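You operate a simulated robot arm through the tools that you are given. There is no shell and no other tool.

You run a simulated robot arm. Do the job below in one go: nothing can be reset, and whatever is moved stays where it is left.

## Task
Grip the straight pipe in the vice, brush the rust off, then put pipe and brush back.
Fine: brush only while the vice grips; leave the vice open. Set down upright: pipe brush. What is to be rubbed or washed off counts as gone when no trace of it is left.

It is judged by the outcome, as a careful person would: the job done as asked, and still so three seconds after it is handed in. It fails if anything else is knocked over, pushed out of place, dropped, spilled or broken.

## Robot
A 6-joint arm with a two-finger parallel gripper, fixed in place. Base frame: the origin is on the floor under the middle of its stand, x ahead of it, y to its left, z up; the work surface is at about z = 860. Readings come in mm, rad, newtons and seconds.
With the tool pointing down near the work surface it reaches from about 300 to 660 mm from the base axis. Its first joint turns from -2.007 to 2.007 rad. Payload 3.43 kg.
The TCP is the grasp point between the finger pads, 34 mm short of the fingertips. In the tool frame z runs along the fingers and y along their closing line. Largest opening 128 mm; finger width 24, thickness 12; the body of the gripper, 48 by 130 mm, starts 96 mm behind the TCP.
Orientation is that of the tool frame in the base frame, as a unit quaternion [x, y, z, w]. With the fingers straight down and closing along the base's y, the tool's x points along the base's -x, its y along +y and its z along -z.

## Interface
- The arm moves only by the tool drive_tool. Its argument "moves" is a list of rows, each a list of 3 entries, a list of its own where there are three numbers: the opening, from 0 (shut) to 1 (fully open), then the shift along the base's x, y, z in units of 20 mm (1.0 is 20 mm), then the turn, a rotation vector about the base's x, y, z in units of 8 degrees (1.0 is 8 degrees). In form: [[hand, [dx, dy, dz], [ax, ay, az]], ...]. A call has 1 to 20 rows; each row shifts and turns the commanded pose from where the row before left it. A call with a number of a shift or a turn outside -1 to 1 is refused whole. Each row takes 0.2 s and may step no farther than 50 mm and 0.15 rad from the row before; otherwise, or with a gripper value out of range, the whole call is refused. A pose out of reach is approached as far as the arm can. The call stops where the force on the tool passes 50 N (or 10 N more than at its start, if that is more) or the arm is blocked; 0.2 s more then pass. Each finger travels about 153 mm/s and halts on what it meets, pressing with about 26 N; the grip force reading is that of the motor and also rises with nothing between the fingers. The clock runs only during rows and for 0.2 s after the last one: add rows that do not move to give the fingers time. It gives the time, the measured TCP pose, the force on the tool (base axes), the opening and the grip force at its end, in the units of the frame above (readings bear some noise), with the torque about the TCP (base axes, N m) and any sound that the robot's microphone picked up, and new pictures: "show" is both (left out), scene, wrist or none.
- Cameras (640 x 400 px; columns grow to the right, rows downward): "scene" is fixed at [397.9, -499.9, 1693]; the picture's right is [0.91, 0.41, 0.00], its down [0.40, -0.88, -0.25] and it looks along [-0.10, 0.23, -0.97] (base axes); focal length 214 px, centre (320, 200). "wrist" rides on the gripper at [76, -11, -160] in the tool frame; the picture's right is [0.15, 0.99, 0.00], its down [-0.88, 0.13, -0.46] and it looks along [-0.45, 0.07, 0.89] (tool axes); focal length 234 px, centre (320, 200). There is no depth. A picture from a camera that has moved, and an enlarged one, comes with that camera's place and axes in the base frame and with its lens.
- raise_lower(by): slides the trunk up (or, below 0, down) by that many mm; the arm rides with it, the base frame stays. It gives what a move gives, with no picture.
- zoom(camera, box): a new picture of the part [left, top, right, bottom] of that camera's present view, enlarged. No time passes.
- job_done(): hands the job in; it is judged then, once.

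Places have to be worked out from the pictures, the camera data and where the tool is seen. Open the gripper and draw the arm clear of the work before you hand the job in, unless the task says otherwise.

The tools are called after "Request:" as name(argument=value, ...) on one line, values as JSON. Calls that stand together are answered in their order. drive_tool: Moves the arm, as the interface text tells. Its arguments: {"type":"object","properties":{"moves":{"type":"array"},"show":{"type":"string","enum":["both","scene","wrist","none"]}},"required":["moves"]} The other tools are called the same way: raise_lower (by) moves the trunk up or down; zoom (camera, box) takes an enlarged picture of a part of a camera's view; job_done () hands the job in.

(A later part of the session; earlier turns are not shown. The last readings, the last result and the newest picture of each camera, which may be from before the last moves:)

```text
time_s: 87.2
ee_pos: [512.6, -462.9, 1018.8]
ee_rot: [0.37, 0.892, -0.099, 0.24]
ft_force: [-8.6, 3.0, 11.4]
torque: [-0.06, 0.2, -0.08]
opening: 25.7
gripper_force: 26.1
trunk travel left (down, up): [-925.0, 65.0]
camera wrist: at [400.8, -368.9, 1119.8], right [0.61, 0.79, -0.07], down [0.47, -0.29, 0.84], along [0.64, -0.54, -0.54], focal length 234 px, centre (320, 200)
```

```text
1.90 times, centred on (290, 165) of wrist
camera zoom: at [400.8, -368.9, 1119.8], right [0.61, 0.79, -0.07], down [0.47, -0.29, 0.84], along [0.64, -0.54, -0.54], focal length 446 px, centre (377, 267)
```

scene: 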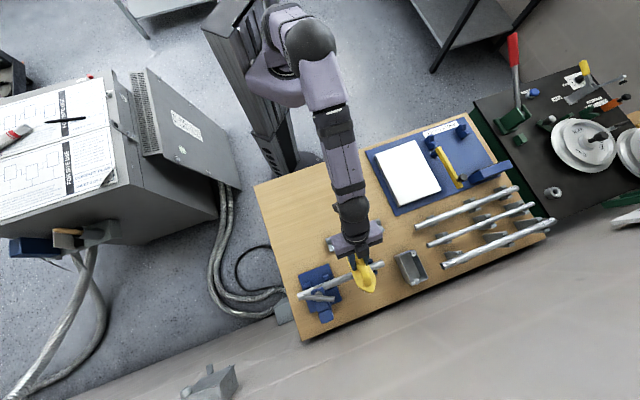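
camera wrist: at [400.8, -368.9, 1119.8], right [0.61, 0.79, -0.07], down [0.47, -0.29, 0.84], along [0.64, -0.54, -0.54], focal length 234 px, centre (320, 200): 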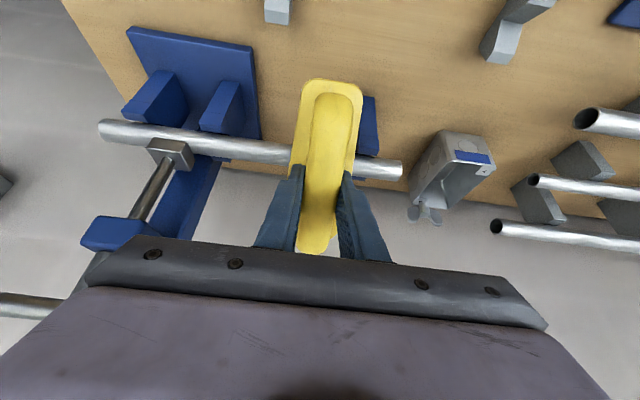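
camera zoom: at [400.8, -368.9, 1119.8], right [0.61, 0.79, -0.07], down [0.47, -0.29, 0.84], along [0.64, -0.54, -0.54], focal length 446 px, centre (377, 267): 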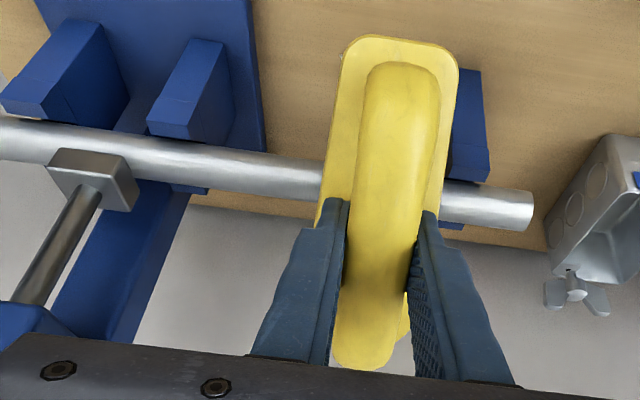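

No rust is visible any more left or right of the brush. I lift the brush off 60 mm and move aside to inspect the whole formerly rusty stretch.

Request:
drive_tool(moves=[[0, [-0.177, 0.177, 0.433], [0, 0, 0]], [0, [-0.354, 0.354, 0.866], [0, 0, 0]], [0, [-0.354, 0.354, 0.866], [0, 0, 0]], [0, [-0.354, 0.354, 0.866], [0, 0, 0]], [0, [-0.7, -0.7, 0.3], [0, 0, 0]], [0, [-0.7, -0.7, 0.3], [0, 0, 0]], [0, [-0.7, -0.7, 0], [0, 0, 0]], [0, [0, 0, 0], [0, 0, 0]]])

Request:
zoom(camera="scene", box=[285, 220, 405, 310])

Request:
zoom(camera="wrist", box=[240, 80, 480, 230])

Request:
zoom(camera="scene", box=[325, 250, 385, 290])

```text
time_s: 89.0
ee_pos: [445.0, -481.6, 1090.7]
ee_rot: [0.37, 0.892, -0.099, 0.239]
ft_force: [-0.3, 0.0, -1.8]
torque: [0.0, 0.02, -0.06]
opening: 25.9
gripper_force: 26.2
trunk travel left (down, up): [-925.0, 65.0]
camera wrist: at [333.6, -386.8, 1191.8], right [0.61, 0.79, -0.07], down [0.47, -0.29, 0.84], along [0.64, -0.54, -0.55], focal length 234 px, centre (320, 200)
```

scene: 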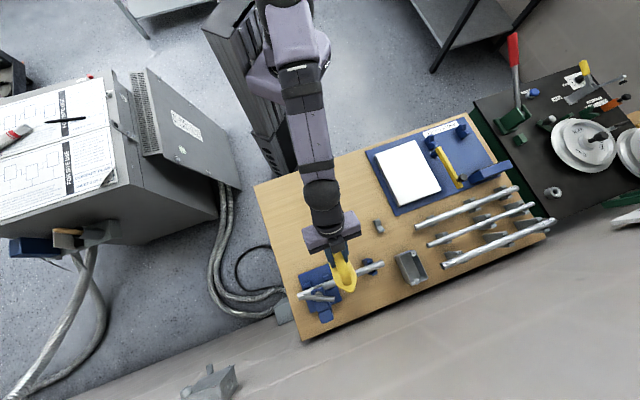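
wrist: 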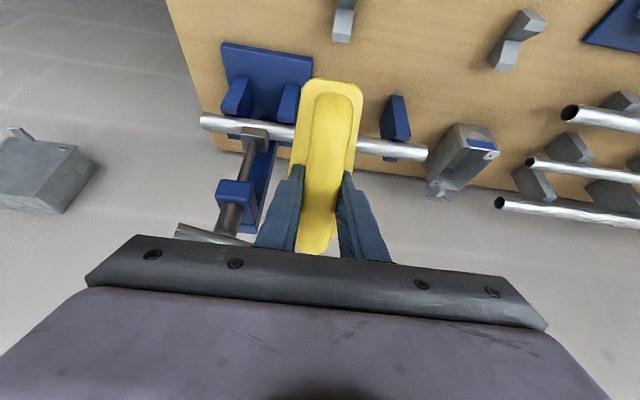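

```text
4.44 times, centred on (345, 265) of scene
camera zoom: at [397.9, -499.9, 1693.0], right [0.91, 0.41, 0.0], down [0.4, -0.88, -0.25], along [-0.1, 0.23, -0.97], focal length 953 px, centre (209, -89)
```

zoom: 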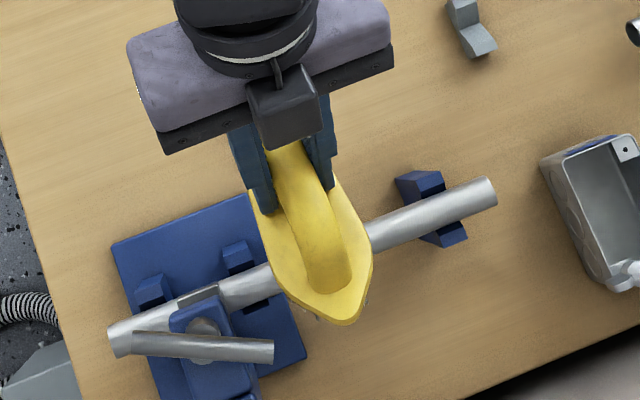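

```text
2.67 times, centred on (360, 155) of wrist
camera zoom: at [333.6, -386.8, 1191.8], right [0.61, 0.79, -0.07], down [0.47, -0.29, 0.84], along [0.64, -0.54, -0.55], focal length 624 px, centre (213, 320)
```

zoom: 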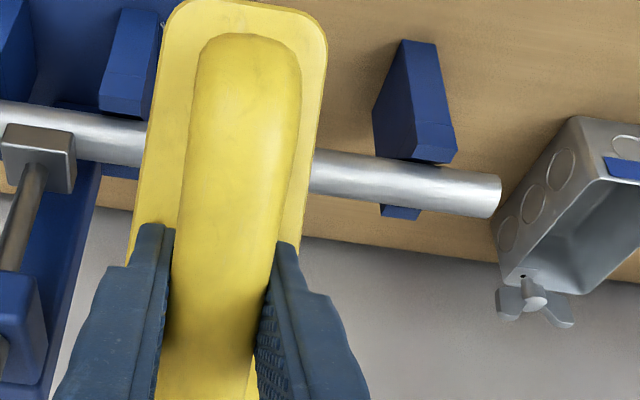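

```text
10.00 times, centred on (355, 270) of scene
camera zoom: at [397.9, -499.9, 1693.0], right [0.91, 0.41, 0.0], down [0.4, -0.88, -0.25], along [-0.1, 0.23, -0.97], focal length 2145 px, centre (-30, -500)
```

zoom: 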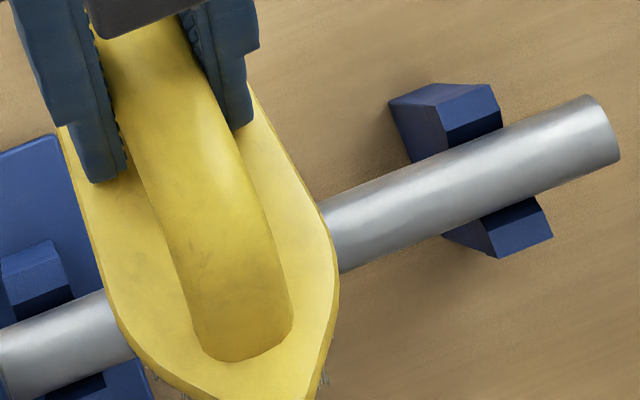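

Nothing visible so far, but the brush hides part. I draw inward to uncover the whole pipe for both cameras.

Request:
drive_tool(moves=[[0, [-0.6, 0.6, 0.3], [0, 0, 0]], [0, [-0.7, 0.7, 0.3], [0, 0, 0]], [0, [-0.7, 0.7, 0], [0, 0, 0]], [0, [-0.7, 0.7, 0], [0, 0, 0]], [0, [-0.7, 0.7, 0], [0, 0, 0]], [0, [-0.7, 0.7, 0], [0, 0, 0]], [0, [0, 0, 0], [0, 0, 0]]])

Request:
zoom(camera="scene", box=[320, 250, 390, 300])

Request:
zoom(camera="wrist", box=[200, 120, 440, 260])

```text
time_s: 90.6
ee_pos: [363.0, -400.7, 1102.4]
ee_rot: [0.37, 0.892, -0.099, 0.24]
ft_force: [0.1, 0.0, -1.5]
torque: [0.01, 0.01, 0.03]
opening: 25.9
gripper_force: 26.0
trunk travel left (down, up): [-925.0, 65.0]
camera wrist: at [251.6, -305.4, 1202.8], right [0.61, 0.79, -0.07], down [0.47, -0.29, 0.84], along [0.64, -0.54, -0.55], focal length 234 px, centre (320, 200)
```

scene: 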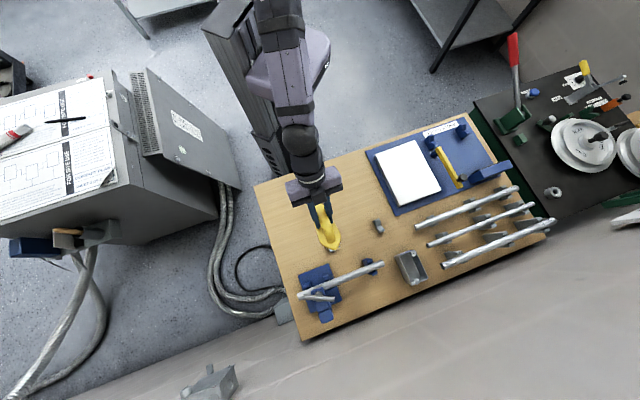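
wrist: 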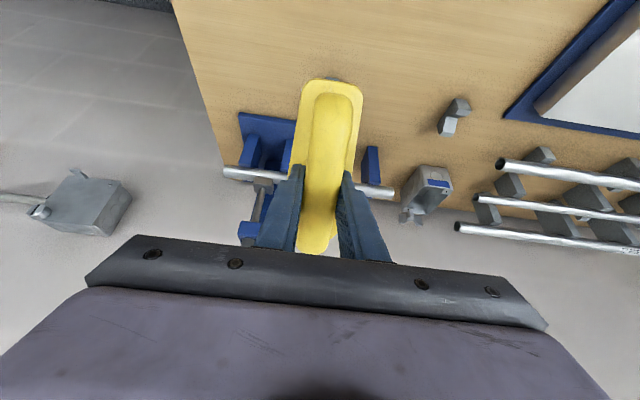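

```text
8.00 times, centred on (355, 275) of scene
camera zoom: at [397.9, -499.9, 1693.0], right [0.91, 0.41, 0.0], down [0.4, -0.88, -0.25], along [-0.1, 0.23, -0.97], focal length 1716 px, centre (40, -400)
```

zoom: 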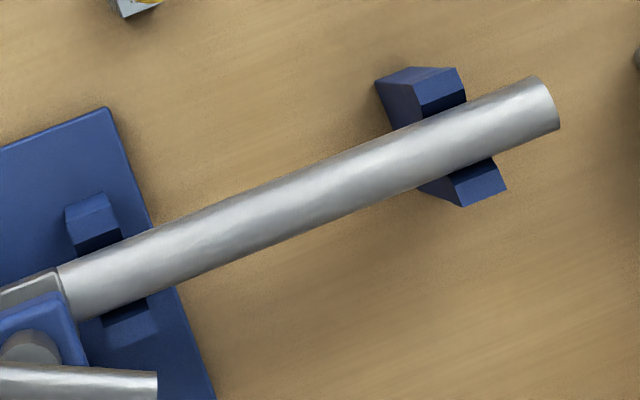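

```text
2.67 times, centred on (320, 190) of wrist
camera zoom: at [251.6, -305.4, 1202.8], right [0.61, 0.79, -0.07], down [0.47, -0.29, 0.84], along [0.64, -0.54, -0.55], focal length 624 px, centre (320, 227)
```

zoom: 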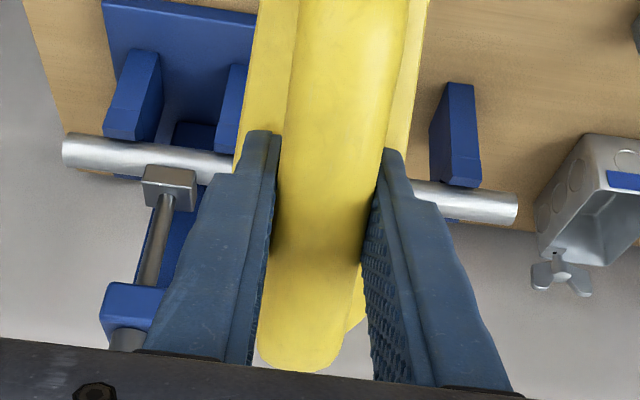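

From above the whole pipe is clean. I shift sideways to look at the inner flank of the middle stretch without the brush in the way.

Request:
drive_tool(moves=[[0, [0.7, 0.7, 0], [0, 0, 0]], [0, [0.7, 0.7, 0], [0, 0, 0]], [0, [0.7, 0.7, 0], [0, 0, 0]], [0, [0.7, 0.7, 0], [0, 0, 0]], [0, [0.7, 0.7, 0], [0, 0, 0]], [0, [0, 0, 0], [0, 0, 0]]], show="wrist")

Request:
zoom(camera="wrist", box=[120, 130, 320, 250])

```text
time_s: 92.0
ee_pos: [431.5, -329.6, 1102.5]
ee_rot: [0.369, 0.893, -0.098, 0.24]
ft_force: [0.7, 0.7, -0.6]
torque: [0.0, -0.01, -0.01]
opening: 25.8
gripper_force: 26.5
trunk travel left (down, up): [-925.0, 65.0]
camera wrist: at [321.0, -236.0, 1203.6], right [0.61, 0.79, -0.07], down [0.47, -0.29, 0.84], along [0.64, -0.54, -0.55], focal length 234 px, centre (320, 200)
```

wrist: 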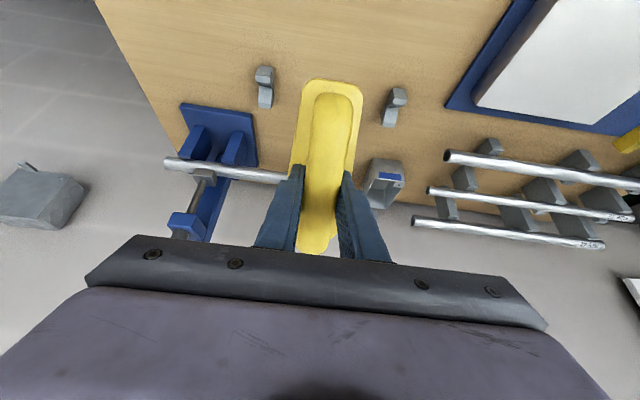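

```text
3.20 times, centred on (220, 190) of wrist
camera zoom: at [321.0, -236.0, 1203.6], right [0.61, 0.79, -0.07], down [0.47, -0.29, 0.84], along [0.64, -0.54, -0.55], focal length 749 px, centre (640, 232)
```

zoom: 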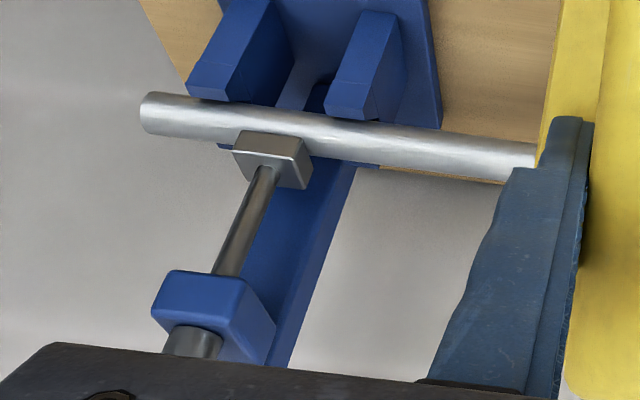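

Clean as far as visible (to e1≈−5). I shift 60 mm more to see the rest of the flank.

Request:
drive_tool(moves=[[0, [0.7, 0.7, 0], [0, 0, 0]], [0, [0.7, 0.7, 0], [0, 0, 0]], [0, [0.7, 0.7, 0], [0, 0, 0]], [0, [0.4, 0.4, 0], [0, 0, 0]], [0, [0, 0, 0], [0, 0, 0]]], show="wrist")

Request:
zoom(camera="wrist", box=[120, 130, 320, 250])

Request:
zoom(camera="wrist", box=[200, 150, 300, 200])

```text
time_s: 93.2
ee_pos: [484.2, -279.0, 1103.7]
ee_rot: [0.369, 0.892, -0.099, 0.24]
ft_force: [0.2, -0.3, -1.5]
torque: [0.03, 0.02, 0.0]
opening: 25.5
gripper_force: 26.4
trunk travel left (down, up): [-925.0, 65.0]
camera wrist: at [373.4, -184.3, 1203.9], right [0.61, 0.79, -0.07], down [0.47, -0.29, 0.84], along [0.64, -0.54, -0.55], focal length 234 px, centre (320, 200)
```

wrist: 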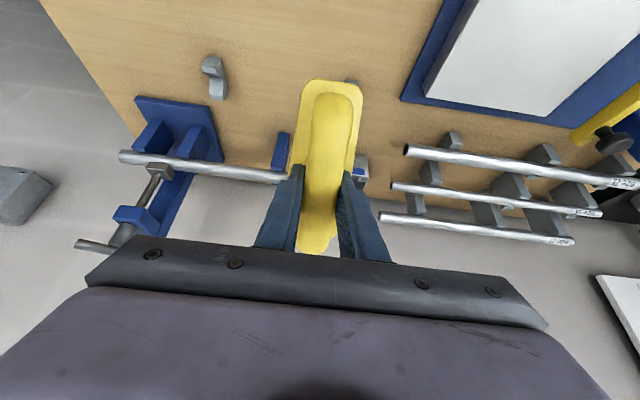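

```text
3.20 times, centred on (220, 190) of wrist
camera zoom: at [373.4, -184.3, 1203.9], right [0.61, 0.79, -0.07], down [0.47, -0.29, 0.84], along [0.64, -0.54, -0.55], focal length 749 px, centre (640, 232)
```

zoom: 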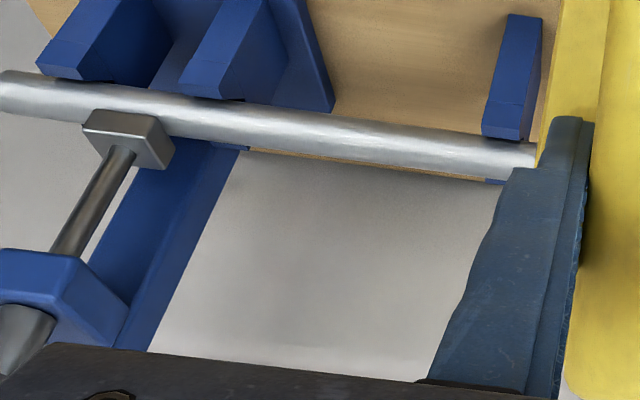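

```text
6.40 times, centred on (250, 175) of wrist
camera zoom: at [373.4, -184.3, 1203.9], right [0.61, 0.79, -0.07], down [0.47, -0.29, 0.84], along [0.64, -0.54, -0.55], focal length 1499 px, centre (768, 360)
```

zoom: 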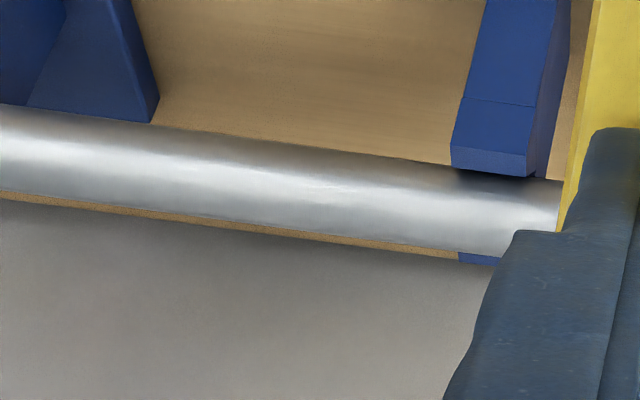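

The whole stretch is clean on top and flanks. Now I take the brush home: untilt, travel at z≈1100 back above its spot.

Request:
drive_tool(moves=[[0, [-0.5, -0.13, 0], [0, 0, 0]], [0, [-0.963, -0.262, 0], [0.4, 0.4, 0]], [0, [-0.963, -0.262, 0], [0.6, 0.6, 0]], [0, [-0.963, -0.262, 0], [0.6, 0.6, 0]], [0, [-0.963, -0.262, 0], [0.6, 0.6, 0]], [0, [-0.963, -0.262, 0], [0.452, 0.452, 0]], [0, [-0.963, -0.262, 0], [0, 0, 0.375]], [0, [-0.963, -0.262, 0], [0, 0, 0]], [0, [-0.963, -0.262, 0], [0, 0, 0]], [0, [-0.963, -0.262, 0], [0, 0, 0]], [0, [-0.963, -0.262, 0], [0, 0, 0]], [0, [-0.963, -0.262, 0], [0, 0, 0]], [0, [-0.963, -0.262, 0], [0, 0, 0]], [0, [-0.963, -0.262, 0], [0, 0, 0]], [0, [-0.963, -0.262, 0], [0, 0, 0]], [0, [-0.963, -0.262, 0], [0, 0, 0]], [0, [-0.963, -0.262, 0], [0, 0, 0]], [0, [-0.45, -0.13, 0], [0, 0, 0]], [0, [0, 0, 0], [0, 0, 0]]])

```text
time_s: 97.2
ee_pos: [154.6, -367.7, 1102.7]
ee_rot: [0.359, 0.933, -0.001, 0.001]
ft_force: [0.9, -0.4, -1.6]
torque: [0.01, -0.01, 0.04]
opening: 25.5
gripper_force: 26.1
trunk travel left (down, up): [-925.0, 65.0]
camera wrist: at [91.8, -325.1, 1262.9], right [0.55, 0.83, 0.0], down [0.74, -0.49, 0.46], along [0.38, -0.25, -0.89], focal length 234 px, centre (320, 200)
```

scene: 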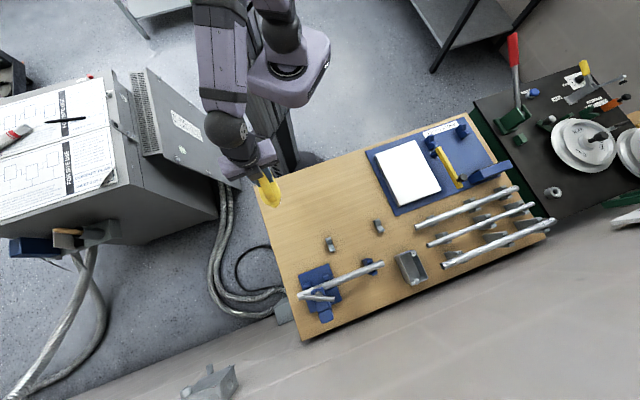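
wrist: 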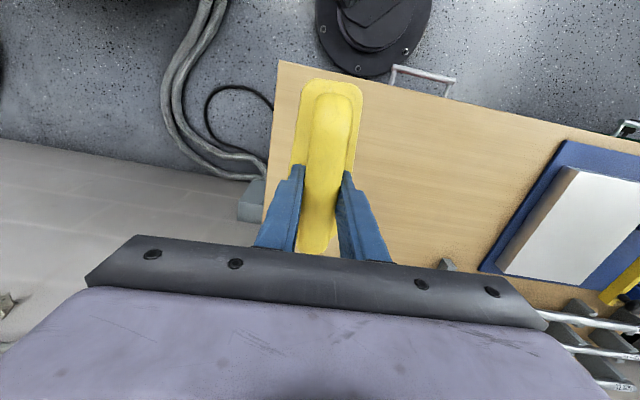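

The brush sits unchanged in the hand. I descend above its home spot to just above the table.

Request:
drive_tool(moves=[[0, [0.06, -0.06, -1], [0, 0, 0]], [0, [0.06, -0.06, -1], [0, 0, 0]], [0, [0, 0, -1], [0, 0, 0]], [0, [0, 0, -1], [0, 0, 0]], [0, [0, 0, -1], [0, 0, 0]], [0, [0, 0, -1], [0, 0, 0]], [0, [0, 0, -1], [0, 0, 0]], [0, [0, 0, -0.8], [0, 0, 0]], [0, [0, 0, -0.4], [0, 0, 0]], [0, [0, 0, -0.2], [0, 0, 0]], [0, [0, 0, 0], [0, 0, 0]]])

Request:
zoom(camera="scene", box=[230, 150, 320, 240])

```text
time_s: 99.6
ee_pos: [157.4, -370.4, 934.1]
ee_rot: [0.358, 0.934, 0.0, 0.0]
ft_force: [0.3, 0.8, -0.9]
torque: [0.01, -0.05, 0.0]
opening: 25.6
gripper_force: 25.6
trunk travel left (down, up): [-925.0, 65.0]
camera wrist: at [93.8, -328.1, 1094.4], right [0.55, 0.83, 0.0], down [0.74, -0.49, 0.46], along [0.38, -0.25, -0.89], focal length 234 px, centre (320, 200)
```

scene: 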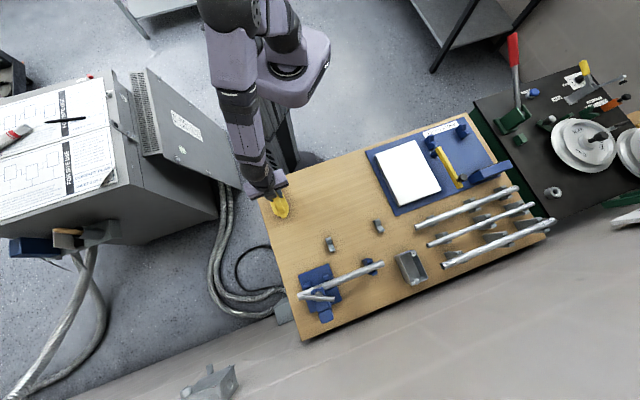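
wrist: 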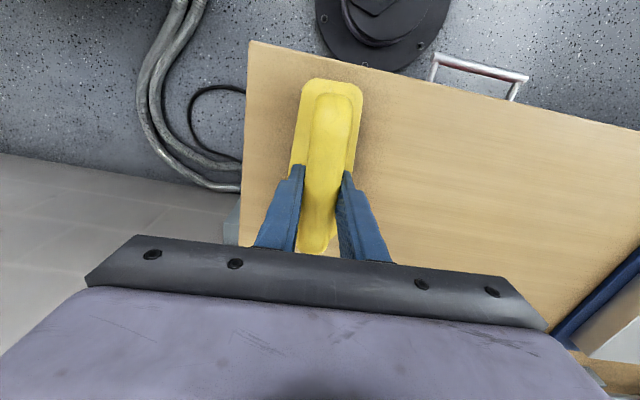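

```text
4.44 times, centred on (275, 195) of scene
camera zoom: at [397.9, -499.9, 1693.0], right [0.91, 0.41, 0.0], down [0.4, -0.88, -0.25], along [-0.1, 0.23, -0.97], focal length 953 px, centre (520, 222)
```

zoom: 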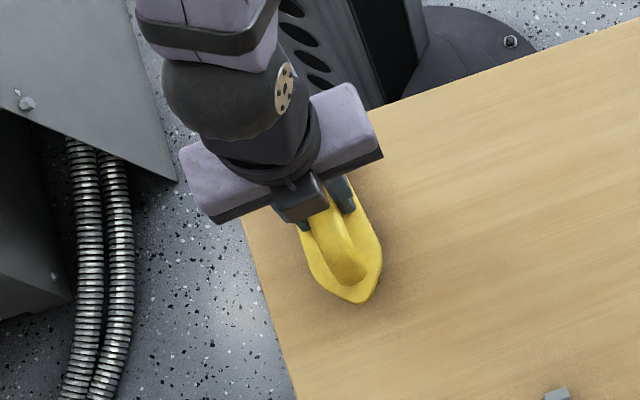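

Position matches the home spot, about 4 mm above it. I lower in 1–2 mm steps until the bristles touch, then open slowly.

Request:
drive_tool(moves=[[0, [0, 0, -0.1], [0, 0, 0]], [0, [0, 0, -0.08], [0, 0, 0]], [0, [0, 0, -0.05], [0, 0, 0]], [0, [0, 0, 0], [0, 0, 0]]], show="none")

```text
time_s: 100.6
ee_pos: [157.0, -370.1, 931.3]
ee_rot: [0.358, 0.934, -0.001, 0.002]
ft_force: [-0.2, 1.5, 10.5]
torque: [-0.5, -0.54, 0.03]
opening: 25.9
gripper_force: 26.0
trunk travel left (down, up): [-925.0, 65.0]
```

The bristle nose touches first (brush pitched ~1° in the grip). I press 1.5 mm further so it levels in the fingers, then check.

Request:
drive_tool(moves=[[0, [0, 0, -0.04], [0, 0, 0]], [0, [0, 0, -0.035], [0, 0, 0]], [0, [0, 0, 0], [0, 0, 0]]], show="none")

```text
time_s: 101.4
ee_pos: [157.6, -369.8, 930.9]
ee_rot: [0.358, 0.934, -0.001, 0.0]
ft_force: [-0.3, 1.1, 30.5]
torque: [0.31, 0.28, 0.07]
opening: 25.4
gripper_force: 25.1
trunk travel left (down, up): [-925.0, 65.0]
```

It is flat on the table now (30 N, torque centred). I ease the pressure, open the fingers and lift clear.

Request:
drive_tool(moves=[[0, [0, 0, 0.07], [0, 0, 0]], [0, [0, 0, 0], [0, 0, 0]], [0.25, [0, 0, 0], [0, 0, 0]], [0.35, [0, 0, 0], [0, 0, 0]], [0.5, [0, 0, 0], [0, 0, 0]], [0.5, [0, 0, 0.4], [0, 0, 0]], [0.5, [0, 0, 0.8], [0, 0, 0]], [0.5, [0, 0, 1], [0, 0, 0]], [0.5, [0, 0, 1], [0, 0, 0]], [0.5, [0, 0, 1], [0, 0, 0]], [0.5, [0, 0, 1], [0, 0, 0]], [0.5, [0, 0, 1], [0, 0, 0]], [0.5, [0, 0, 1], [0, 0, 0]], [0.5, [0, 0, 0], [0, 0, 0]]])

Request:
zoom(camera="scene", box=[230, 150, 320, 240])

Request:
zoom(camera="wrist", box=[220, 60, 420, 260])

```text
time_s: 104.4
ee_pos: [158.7, -371.9, 1074.0]
ee_rot: [0.358, 0.934, 0.001, 0.0]
ft_force: [0.3, 0.4, -0.3]
torque: [0.05, -0.04, 0.0]
opening: 63.8
gripper_force: 0.1
trunk travel left (down, up): [-925.0, 65.0]
camera wrist: at [94.9, -329.5, 1233.5], right [0.55, 0.83, 0.0], down [0.74, -0.49, 0.46], along [0.38, -0.25, -0.89], focal length 234 px, centre (320, 200)
```

scene: 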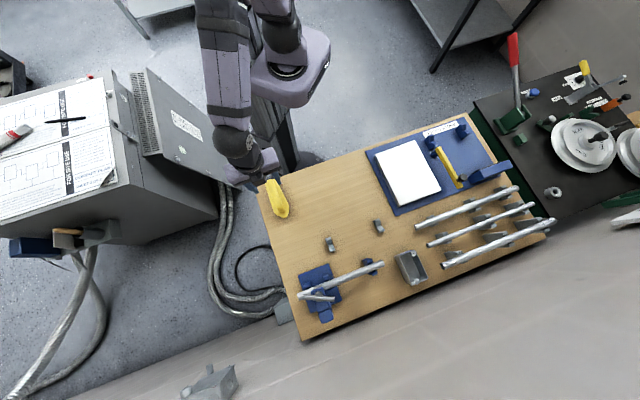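
wrist: 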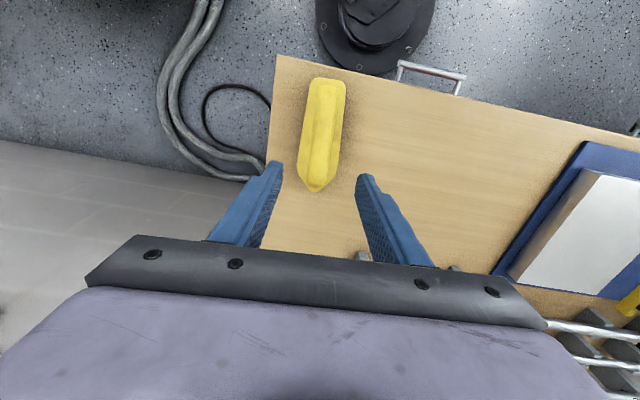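

```text
4.44 times, centred on (275, 195) of scene
camera zoom: at [397.9, -499.9, 1693.0], right [0.91, 0.41, 0.0], down [0.4, -0.88, -0.25], along [-0.1, 0.23, -0.97], focal length 953 px, centre (520, 222)
```

zoom: 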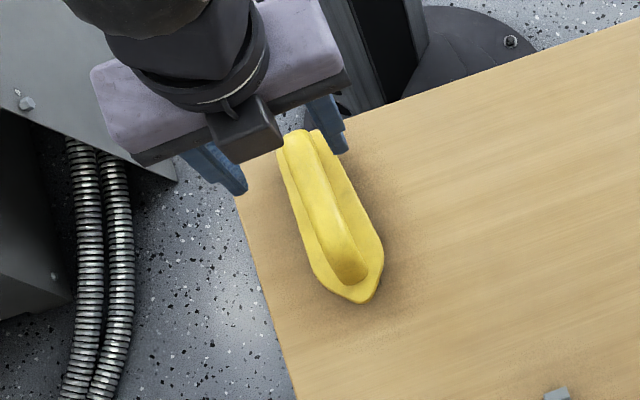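

```text
2.00 times, centred on (320, 160) of wrist
camera zoom: at [94.9, -329.5, 1233.5], right [0.55, 0.83, 0.0], down [0.74, -0.49, 0.46], along [0.38, -0.25, -0.89], focal length 468 px, centre (320, 280)
```

zoom: 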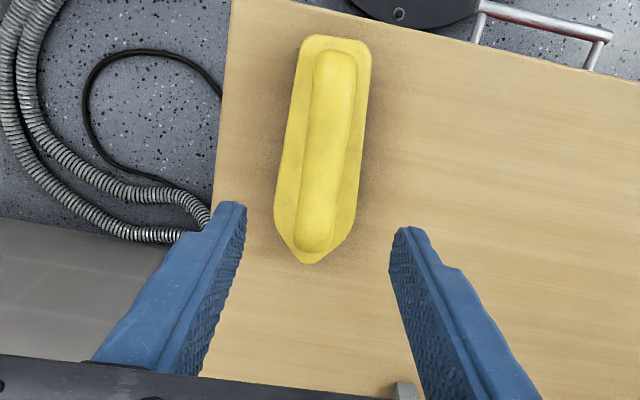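

The brush stands upright at its place again. Next I open the vice: I turn back to yaw −135° with closed fingers and go to the inner side of the vice at z≈1170.

Request:
drive_tool(moves=[[0.5, [0, 0, 0.5], [0, 0, 0]], [0, [0.723, -0.483, 0.4], [0, 0, -0.97]], [0, [0.723, -0.483, 0.4], [0, 0, -0.97]], [0, [0.723, -0.483, 0.4], [0, 0, -0.97]], [0, [0.723, -0.483, 0.4], [0, 0, -0.97]], [0, [0.723, -0.483, 0.4], [0, 0, -0.97]], [0, [0.723, -0.483, 0.4], [0, 0, -0.97]], [0, [0.723, -0.483, 0.4], [0, 0, -0.97]], [0, [0.723, -0.483, 0.4], [0, 0, -0.97]], [0, [0.723, -0.483, 0.4], [0, 0, -0.97]], [0, [0.723, -0.483, 0.3], [0, 0, -0.97]], [0, [0.723, -0.483, 0.3], [0, 0, -0.97]], [0, [0.723, -0.483, 0.1], [0, 0, -0.97]], [0, [0, 0, 0], [-0.707, -0.707, 0]], [0, [0, 0, 0], [-0.707, -0.707, 0]], [0, [0, 0, 0], [-0.707, -0.707, 0]], [0, [0, 0, 0], [-0.707, -0.707, 0]], [0, [0, 0, 0], [-0.707, -0.707, 0]], [0, [0, 0, 0], [0, 0, 0]]])

Request:
zoom(camera="scene", box=[254, 170, 302, 230])

```text
time_s: 108.4
ee_pos: [330.8, -488.4, 1168.1]
ee_rot: [0.869, 0.358, 0.13, 0.316]
ft_force: [-0.3, 0.3, -0.3]
torque: [-0.01, 0.01, -0.02]
opening: 0.2
gripper_force: 25.9
trunk travel left (down, up): [-925.0, 65.0]
camera wrist: at [307.8, -355.3, 1284.2], right [0.64, -0.43, 0.64], down [-0.76, -0.48, 0.43], along [0.12, -0.76, -0.64], focal length 234 px, centre (320, 200)
```

scene: 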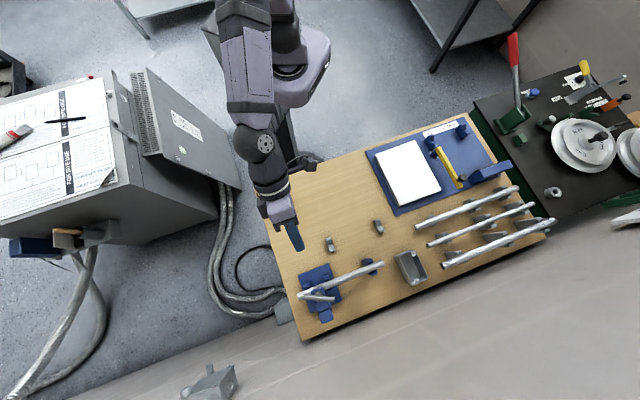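
wrist: 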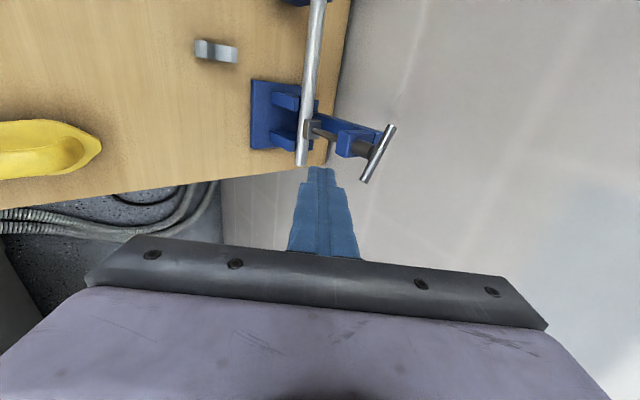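

```text
6.67 times, centred on (278, 200) of scene
camera zoom: at [397.9, -499.9, 1693.0], right [0.91, 0.41, 0.0], down [0.4, -0.88, -0.25], along [-0.1, 0.23, -0.97], focal length 1430 px, centre (600, 200)
```

zoom: 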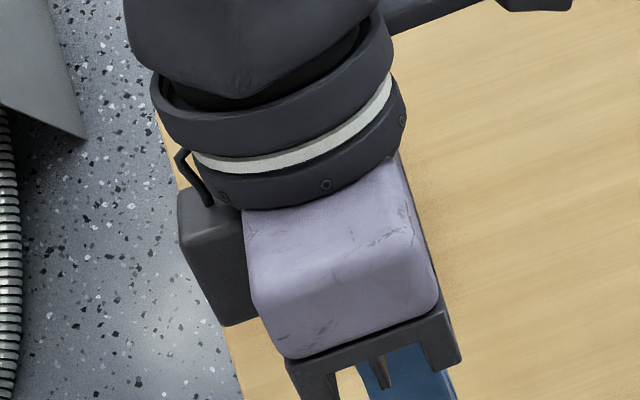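

The tool is at 40° tilt inside the vice. I move out and down beside the bar's −e1 half and push it outward (anticlockwise) to loosen.

Request:
drive_tool(moves=[[0, [0.58, -0.73, 0], [0, 0, 0]], [0, [0.58, -0.73, 0], [0, 0, 0]], [0, [0.58, -0.73, 0], [0, 0, 0]], [0, [0.58, -0.73, 0], [0, 0, 0]], [0, [0.58, -0.73, 0], [0, 0, 0]], [0, [0, 0, -0.867], [0, 0, 0]], [0, [0, 0, -0.867], [0, 0, 0]], [0, [0, 0, -0.867], [0, 0, 0]], [0, [0.23, -0.23, 0], [0, 0, 0]], [0, [0.23, -0.23, 0], [0, 0, 0]], [0, [-0.08, -0.27, 0], [0, 0, 0]], [0, [-0.08, -0.27, 0], [0, 0, 0]], [0, [0.014, -0.29, 0], [0, 0, 0]], [0, [0.014, -0.29, 0], [0, 0, 0]], [0, [0.018, -0.226, 0], [0, 0, 0]], [0, [0.018, -0.226, 0], [0, 0, 0]], [0, [0, 0, 0], [0, 0, 0]]])

Request:
zoom(camera="scene", box=[285, 240, 375, 320])

Request:
zoom(camera="wrist", box=[180, 80, 460, 270])

```text
time_s: 112.0
ee_pos: [397.8, -599.3, 1115.9]
ee_rot: [0.869, 0.359, 0.131, 0.315]
ft_force: [0.4, 5.8, -7.3]
torque: [0.15, 0.14, 0.15]
opening: 0.0
gripper_force: 25.9
trunk travel left (down, up): [-925.0, 65.0]
camera wrist: at [374.0, -467.5, 1232.3], right [0.64, -0.43, 0.64], down [-0.76, -0.49, 0.43], along [0.12, -0.76, -0.64], focal length 234 px, centre (320, 200)
```

scene: 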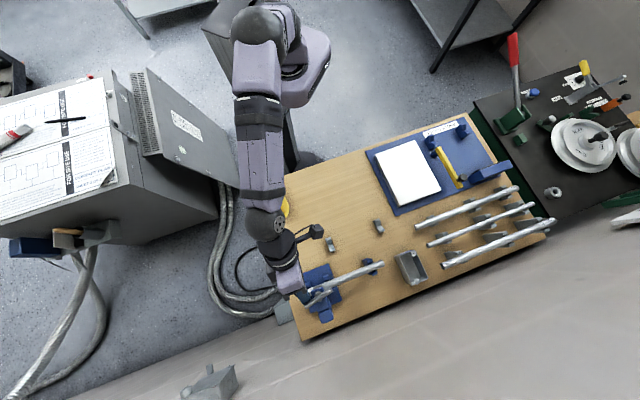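
wrist: 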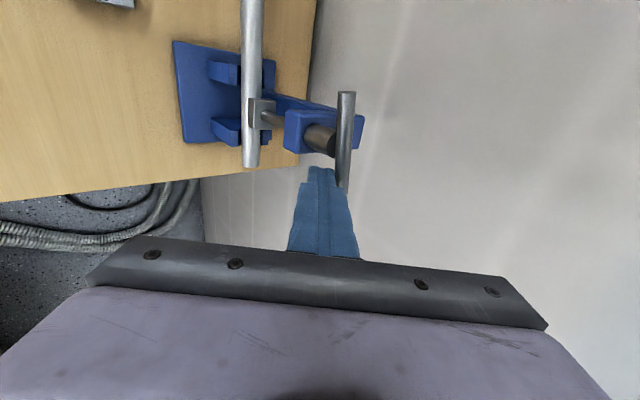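

```text
5.00 times, centred on (330, 280) of scene
camera zoom: at [397.9, -499.9, 1693.0], right [0.91, 0.41, 0.0], down [0.4, -0.88, -0.25], along [-0.1, 0.23, -0.97], focal length 1072 px, centre (270, -200)
```

zoom: 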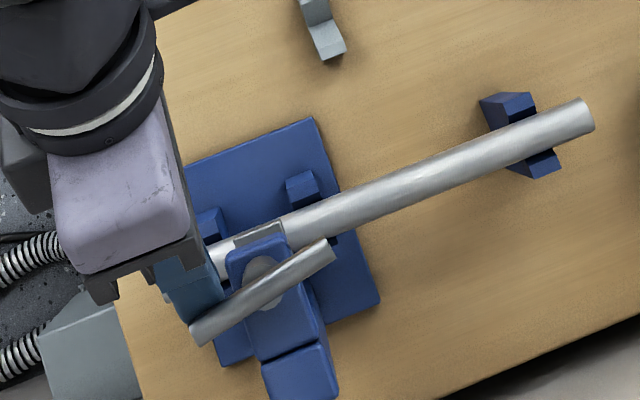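

```text
2.11 times, centred on (320, 175) of wrist
camera zoom: at [374.0, -467.5, 1232.3], right [0.64, -0.43, 0.64], down [-0.76, -0.49, 0.43], along [0.12, -0.76, -0.64], focal length 493 px, centre (320, 253)
```

zoom: 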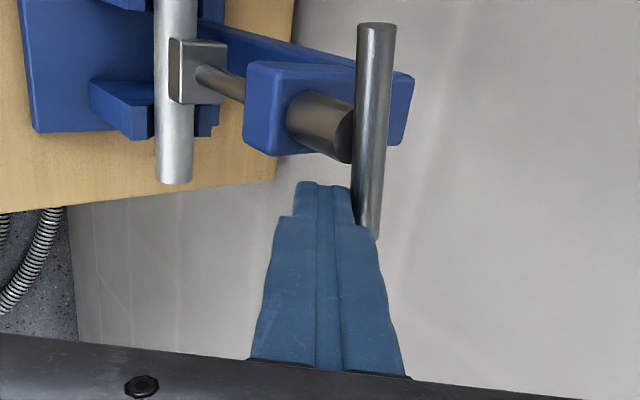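

The bar is turning back freely. I continue the arc outward to about 75° on this side.

Request:
drive_tool(moves=[[0, [0.048, -0.306, 0], [0, 0, 0]], [0, [0.048, -0.306, 0], [0, 0, 0]], [0, [0.172, -0.203, 0], [0, 0, 0]], [0, [0.172, -0.203, 0], [0, 0, 0]], [0, [0.256, -0.143, 0], [0, 0, 0]], [0, [0.256, -0.143, 0], [0, 0, 0]], [0, [0.31, -0.044, 0], [0, 0, 0]], [0, [0.31, -0.044, 0], [0, 0, 0]], [0, [0, 0, 0], [0, 0, 0]]])

Request:
zoom(camera="scene", box=[285, 240, 375, 320])

Request:
zoom(camera="wrist", box=[180, 80, 460, 270])

```text
time_s: 114.0
ee_pos: [430.5, -629.1, 1117.7]
ee_rot: [0.869, 0.358, 0.131, 0.316]
ft_force: [-0.7, -0.4, 0.7]
torque: [0.0, -0.03, -0.02]
opening: 0.0
gripper_force: 26.0
trunk travel left (down, up): [-925.0, 65.0]
camera wrist: at [404.8, -496.7, 1234.0], right [0.64, -0.43, 0.64], down [-0.76, -0.48, 0.43], along [0.12, -0.76, -0.64], focal length 234 px, centre (320, 200)
```

scene: 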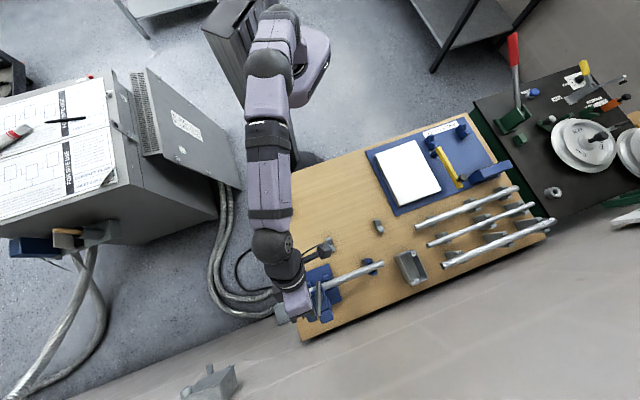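
wrist: 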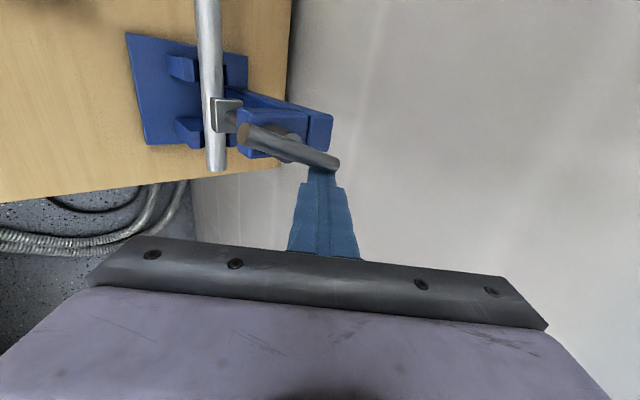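

```text
5.00 times, centred on (330, 280) of scene
camera zoom: at [397.9, -499.9, 1693.0], right [0.91, 0.41, 0.0], down [0.4, -0.88, -0.25], along [-0.1, 0.23, -0.97], focal length 1072 px, centre (270, -200)
```

zoom: 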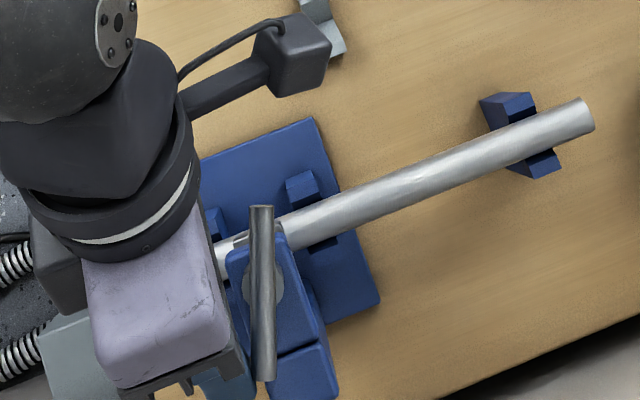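

```text
2.11 times, centred on (320, 175) of wrist
camera zoom: at [404.8, -496.7, 1234.0], right [0.64, -0.43, 0.64], down [-0.76, -0.48, 0.43], along [0.12, -0.76, -0.64], focal length 493 px, centre (320, 253)
```

zoom: 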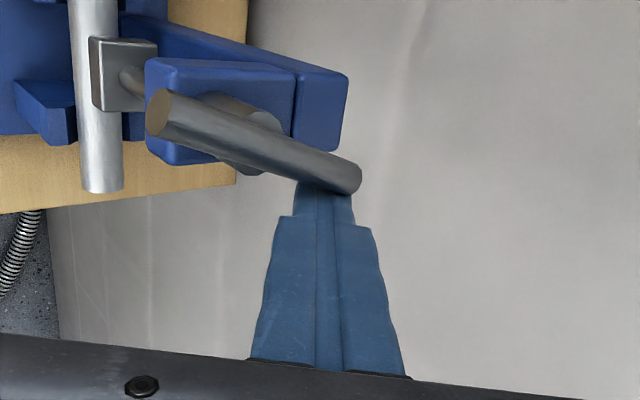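

The bar is now at about −71° with the jaw rising. I lift out and go round to the +e1 side of the near end for the remaining turn.

Request:
drive_tool(moves=[[0, [-0.18, -0.18, 0], [0, 0, 0]], [0, [0, 0, 0.85], [0, 0, 0]], [0, [0, 0, 0.85], [0, 0, 0]], [0, [0, 0, 0.85], [0, 0, 0]], [0, [0.156, 0.933, 0], [0, 0, 0]], [0, [0.156, 0.933, 0], [0, 0, 0]], [0, [0.156, 0.933, 0], [0, 0, 0]], [0, [0.156, 0.933, 0], [0, 0, 0]], [0, [0.156, 0.933, 0], [0, 0, 0]], [0, [0, 0, -0.85], [0, 0, 0]], [0, [0, 0, -0.85], [0, 0, 0]], [0, [0, 0, -0.85], [0, 0, 0]], [0, [0, 0, 0], [0, 0, 0]]])

Request:
zoom(camera="scene", box=[285, 240, 375, 320])

```text
time_s: 116.8
ee_pos: [439.8, -538.3, 1118.0]
ee_rot: [0.868, 0.359, 0.131, 0.317]
ft_force: [0.6, 0.2, 0.4]
torque: [-0.01, 0.01, -0.03]
opening: 0.2
gripper_force: 25.8
trunk travel left (down, up): [-925.0, 65.0]
camera wrist: at [414.4, -407.7, 1233.4], right [0.64, -0.43, 0.64], down [-0.76, -0.48, 0.43], along [0.12, -0.76, -0.64], focal length 234 px, centre (320, 200)
```

scene: 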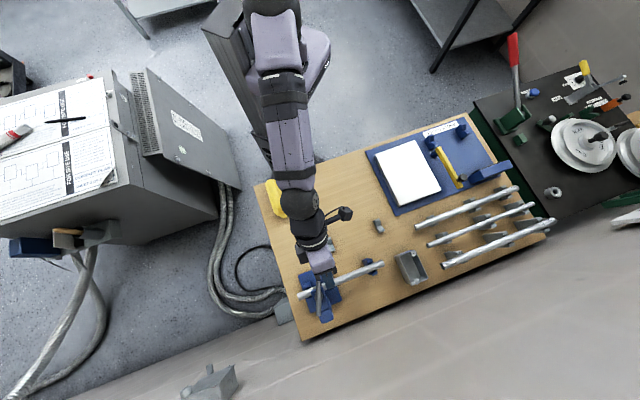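
wrist: 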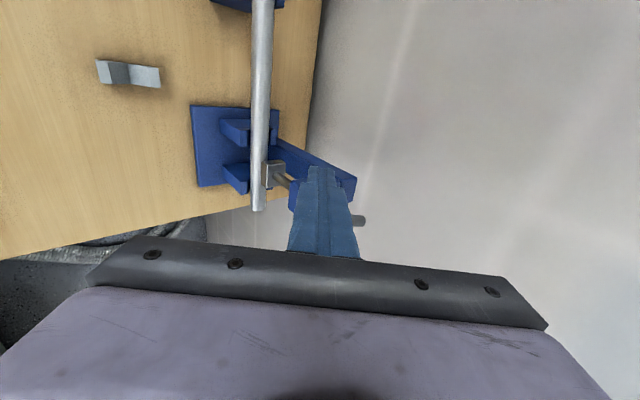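

```text
5.00 times, centred on (330, 280) of scene
camera zoom: at [397.9, -499.9, 1693.0], right [0.91, 0.41, 0.0], down [0.4, -0.88, -0.25], along [-0.1, 0.23, -0.97], focal length 1072 px, centre (270, -200)
```

zoom: 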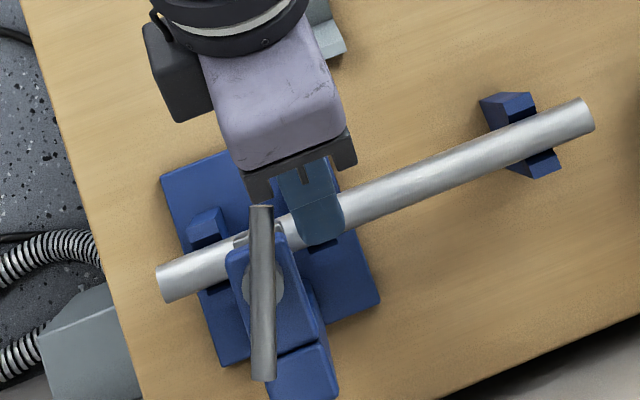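

The finger stands on the +e1 side of the near end. I push it along the arc towards −e1 and outward to bring the bar back to its original angle.

Request:
drive_tool(moves=[[0, [-0.177, -0.559, 0], [0, 0, 0]], [0, [-0.495, -0.283, 0], [0, 0, 0]], [0, [-0.336, 0.018, 0], [0, 0, 0]], [0, [-0.389, -0.106, 0], [0, 0, 0]], [0, [-0.385, -0.265, 0], [0, 0, 0]], [0, [-0.308, -0.435, 0], [0, 0, 0]], [0, [-0.166, -0.534, 0], [0, 0, 0]], [0, [0.014, -0.3, 0], [0, 0, 0]], [0, [0, 0, 0], [0, 0, 0]]])

Request:
zoom(camera="scene", box=[285, 240, 375, 320])

Request:
zoom(camera="wrist", box=[180, 80, 460, 270])

```text
time_s: 118.8
ee_pos: [394.7, -588.4, 1116.0]
ee_rot: [0.869, 0.358, 0.132, 0.316]
ft_force: [1.6, 3.1, -3.5]
torque: [0.11, 0.03, 0.04]
opening: 0.0
gripper_force: 25.9
trunk travel left (down, up): [-925.0, 65.0]
camera wrist: at [370.7, -456.3, 1232.2], right [0.64, -0.43, 0.64], down [-0.76, -0.48, 0.43], along [0.12, -0.76, -0.64], focal length 234 px, centre (320, 200)
```

scene: 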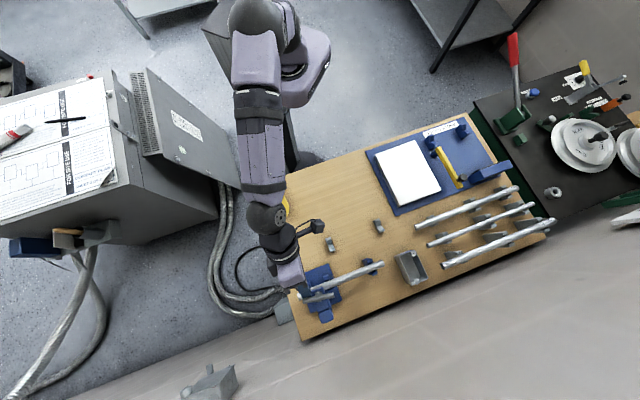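
wrist: 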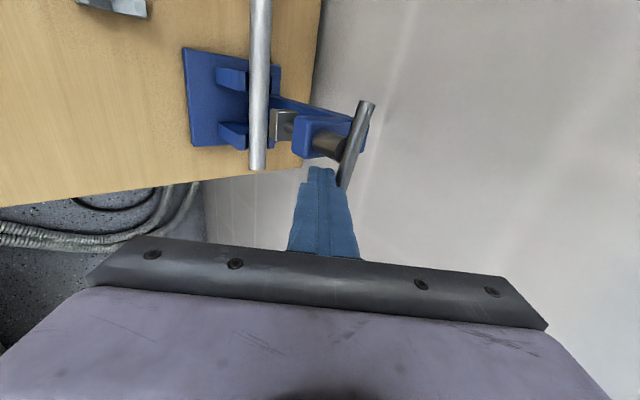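

```text
5.00 times, centred on (330, 280) of scene
camera zoom: at [397.9, -499.9, 1693.0], right [0.91, 0.41, 0.0], down [0.4, -0.88, -0.25], along [-0.1, 0.23, -0.97], focal length 1072 px, centre (270, -200)
```

zoom: 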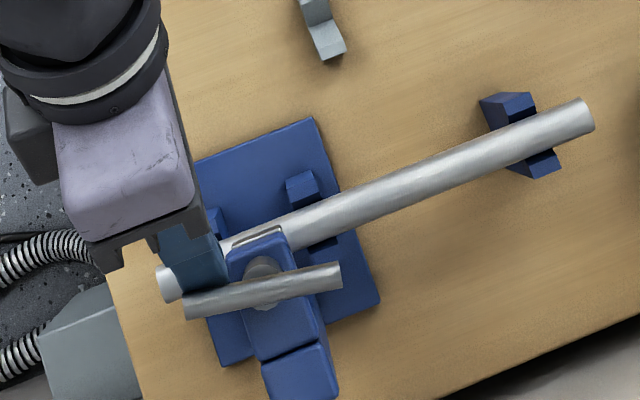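

```text
2.11 times, centred on (320, 175) of wrist
camera zoom: at [370.7, -456.3, 1232.2], right [0.64, -0.43, 0.64], down [-0.76, -0.48, 0.43], along [0.12, -0.76, -0.64], focal length 493 px, centre (320, 253)
```

zoom: 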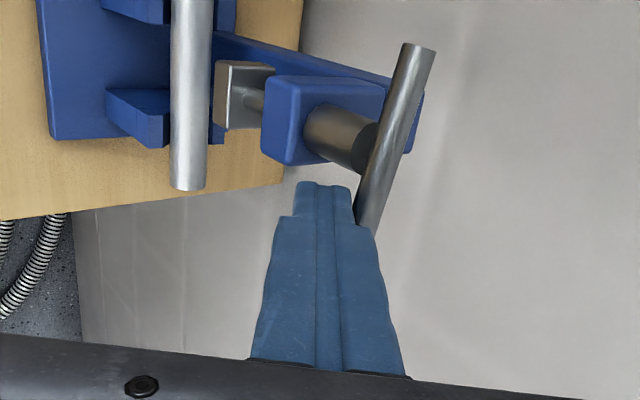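

The jaw is well clear of the pipe and the bar is ~10° short of its original position. I push the last bit, watching for the end stop.

Request:
drive_tool(moves=[[0, [0.05, -0.14, 0], [0, 0, 0]], [0, [0.05, -0.14, 0], [0, 0, 0]], [0, [0.05, -0.14, 0], [0, 0, 0]], [0, [0, 0, 0], [0, 0, 0]]], show="none")

Request:
zoom(camera="scene", box=[285, 240, 375, 320])

Request:
zoom(camera="wrist", box=[180, 80, 460, 270])

```text
time_s: 119.8
ee_pos: [398.5, -594.4, 1116.0]
ee_rot: [0.868, 0.359, 0.132, 0.315]
ft_force: [-2.7, 10.9, -2.7]
torque: [0.17, 0.08, 0.22]
opening: 0.0
gripper_force: 25.6
trunk travel left (down, up): [-925.0, 65.0]
```

```text
5.00 times, centred on (330, 280) of scene
camera zoom: at [397.9, -499.9, 1693.0], right [0.91, 0.41, 0.0], down [0.4, -0.88, -0.25], along [-0.1, 0.23, -0.97], focal length 1072 px, centre (270, -200)
```

zoom: 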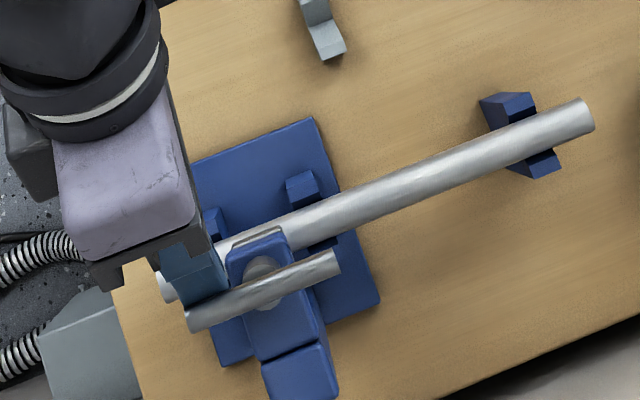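

```text
2.11 times, centred on (320, 175) of wrist
camera zoom: at [373.6, -462.3, 1232.4], right [0.64, -0.43, 0.64], down [-0.76, -0.49, 0.43], along [0.12, -0.76, -0.64], focal length 493 px, centre (320, 253)
```

zoom: 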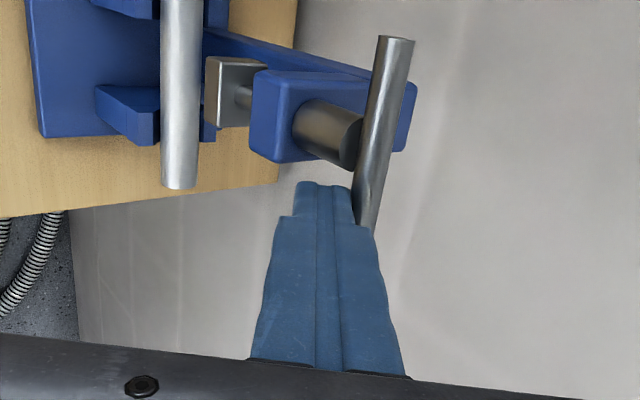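

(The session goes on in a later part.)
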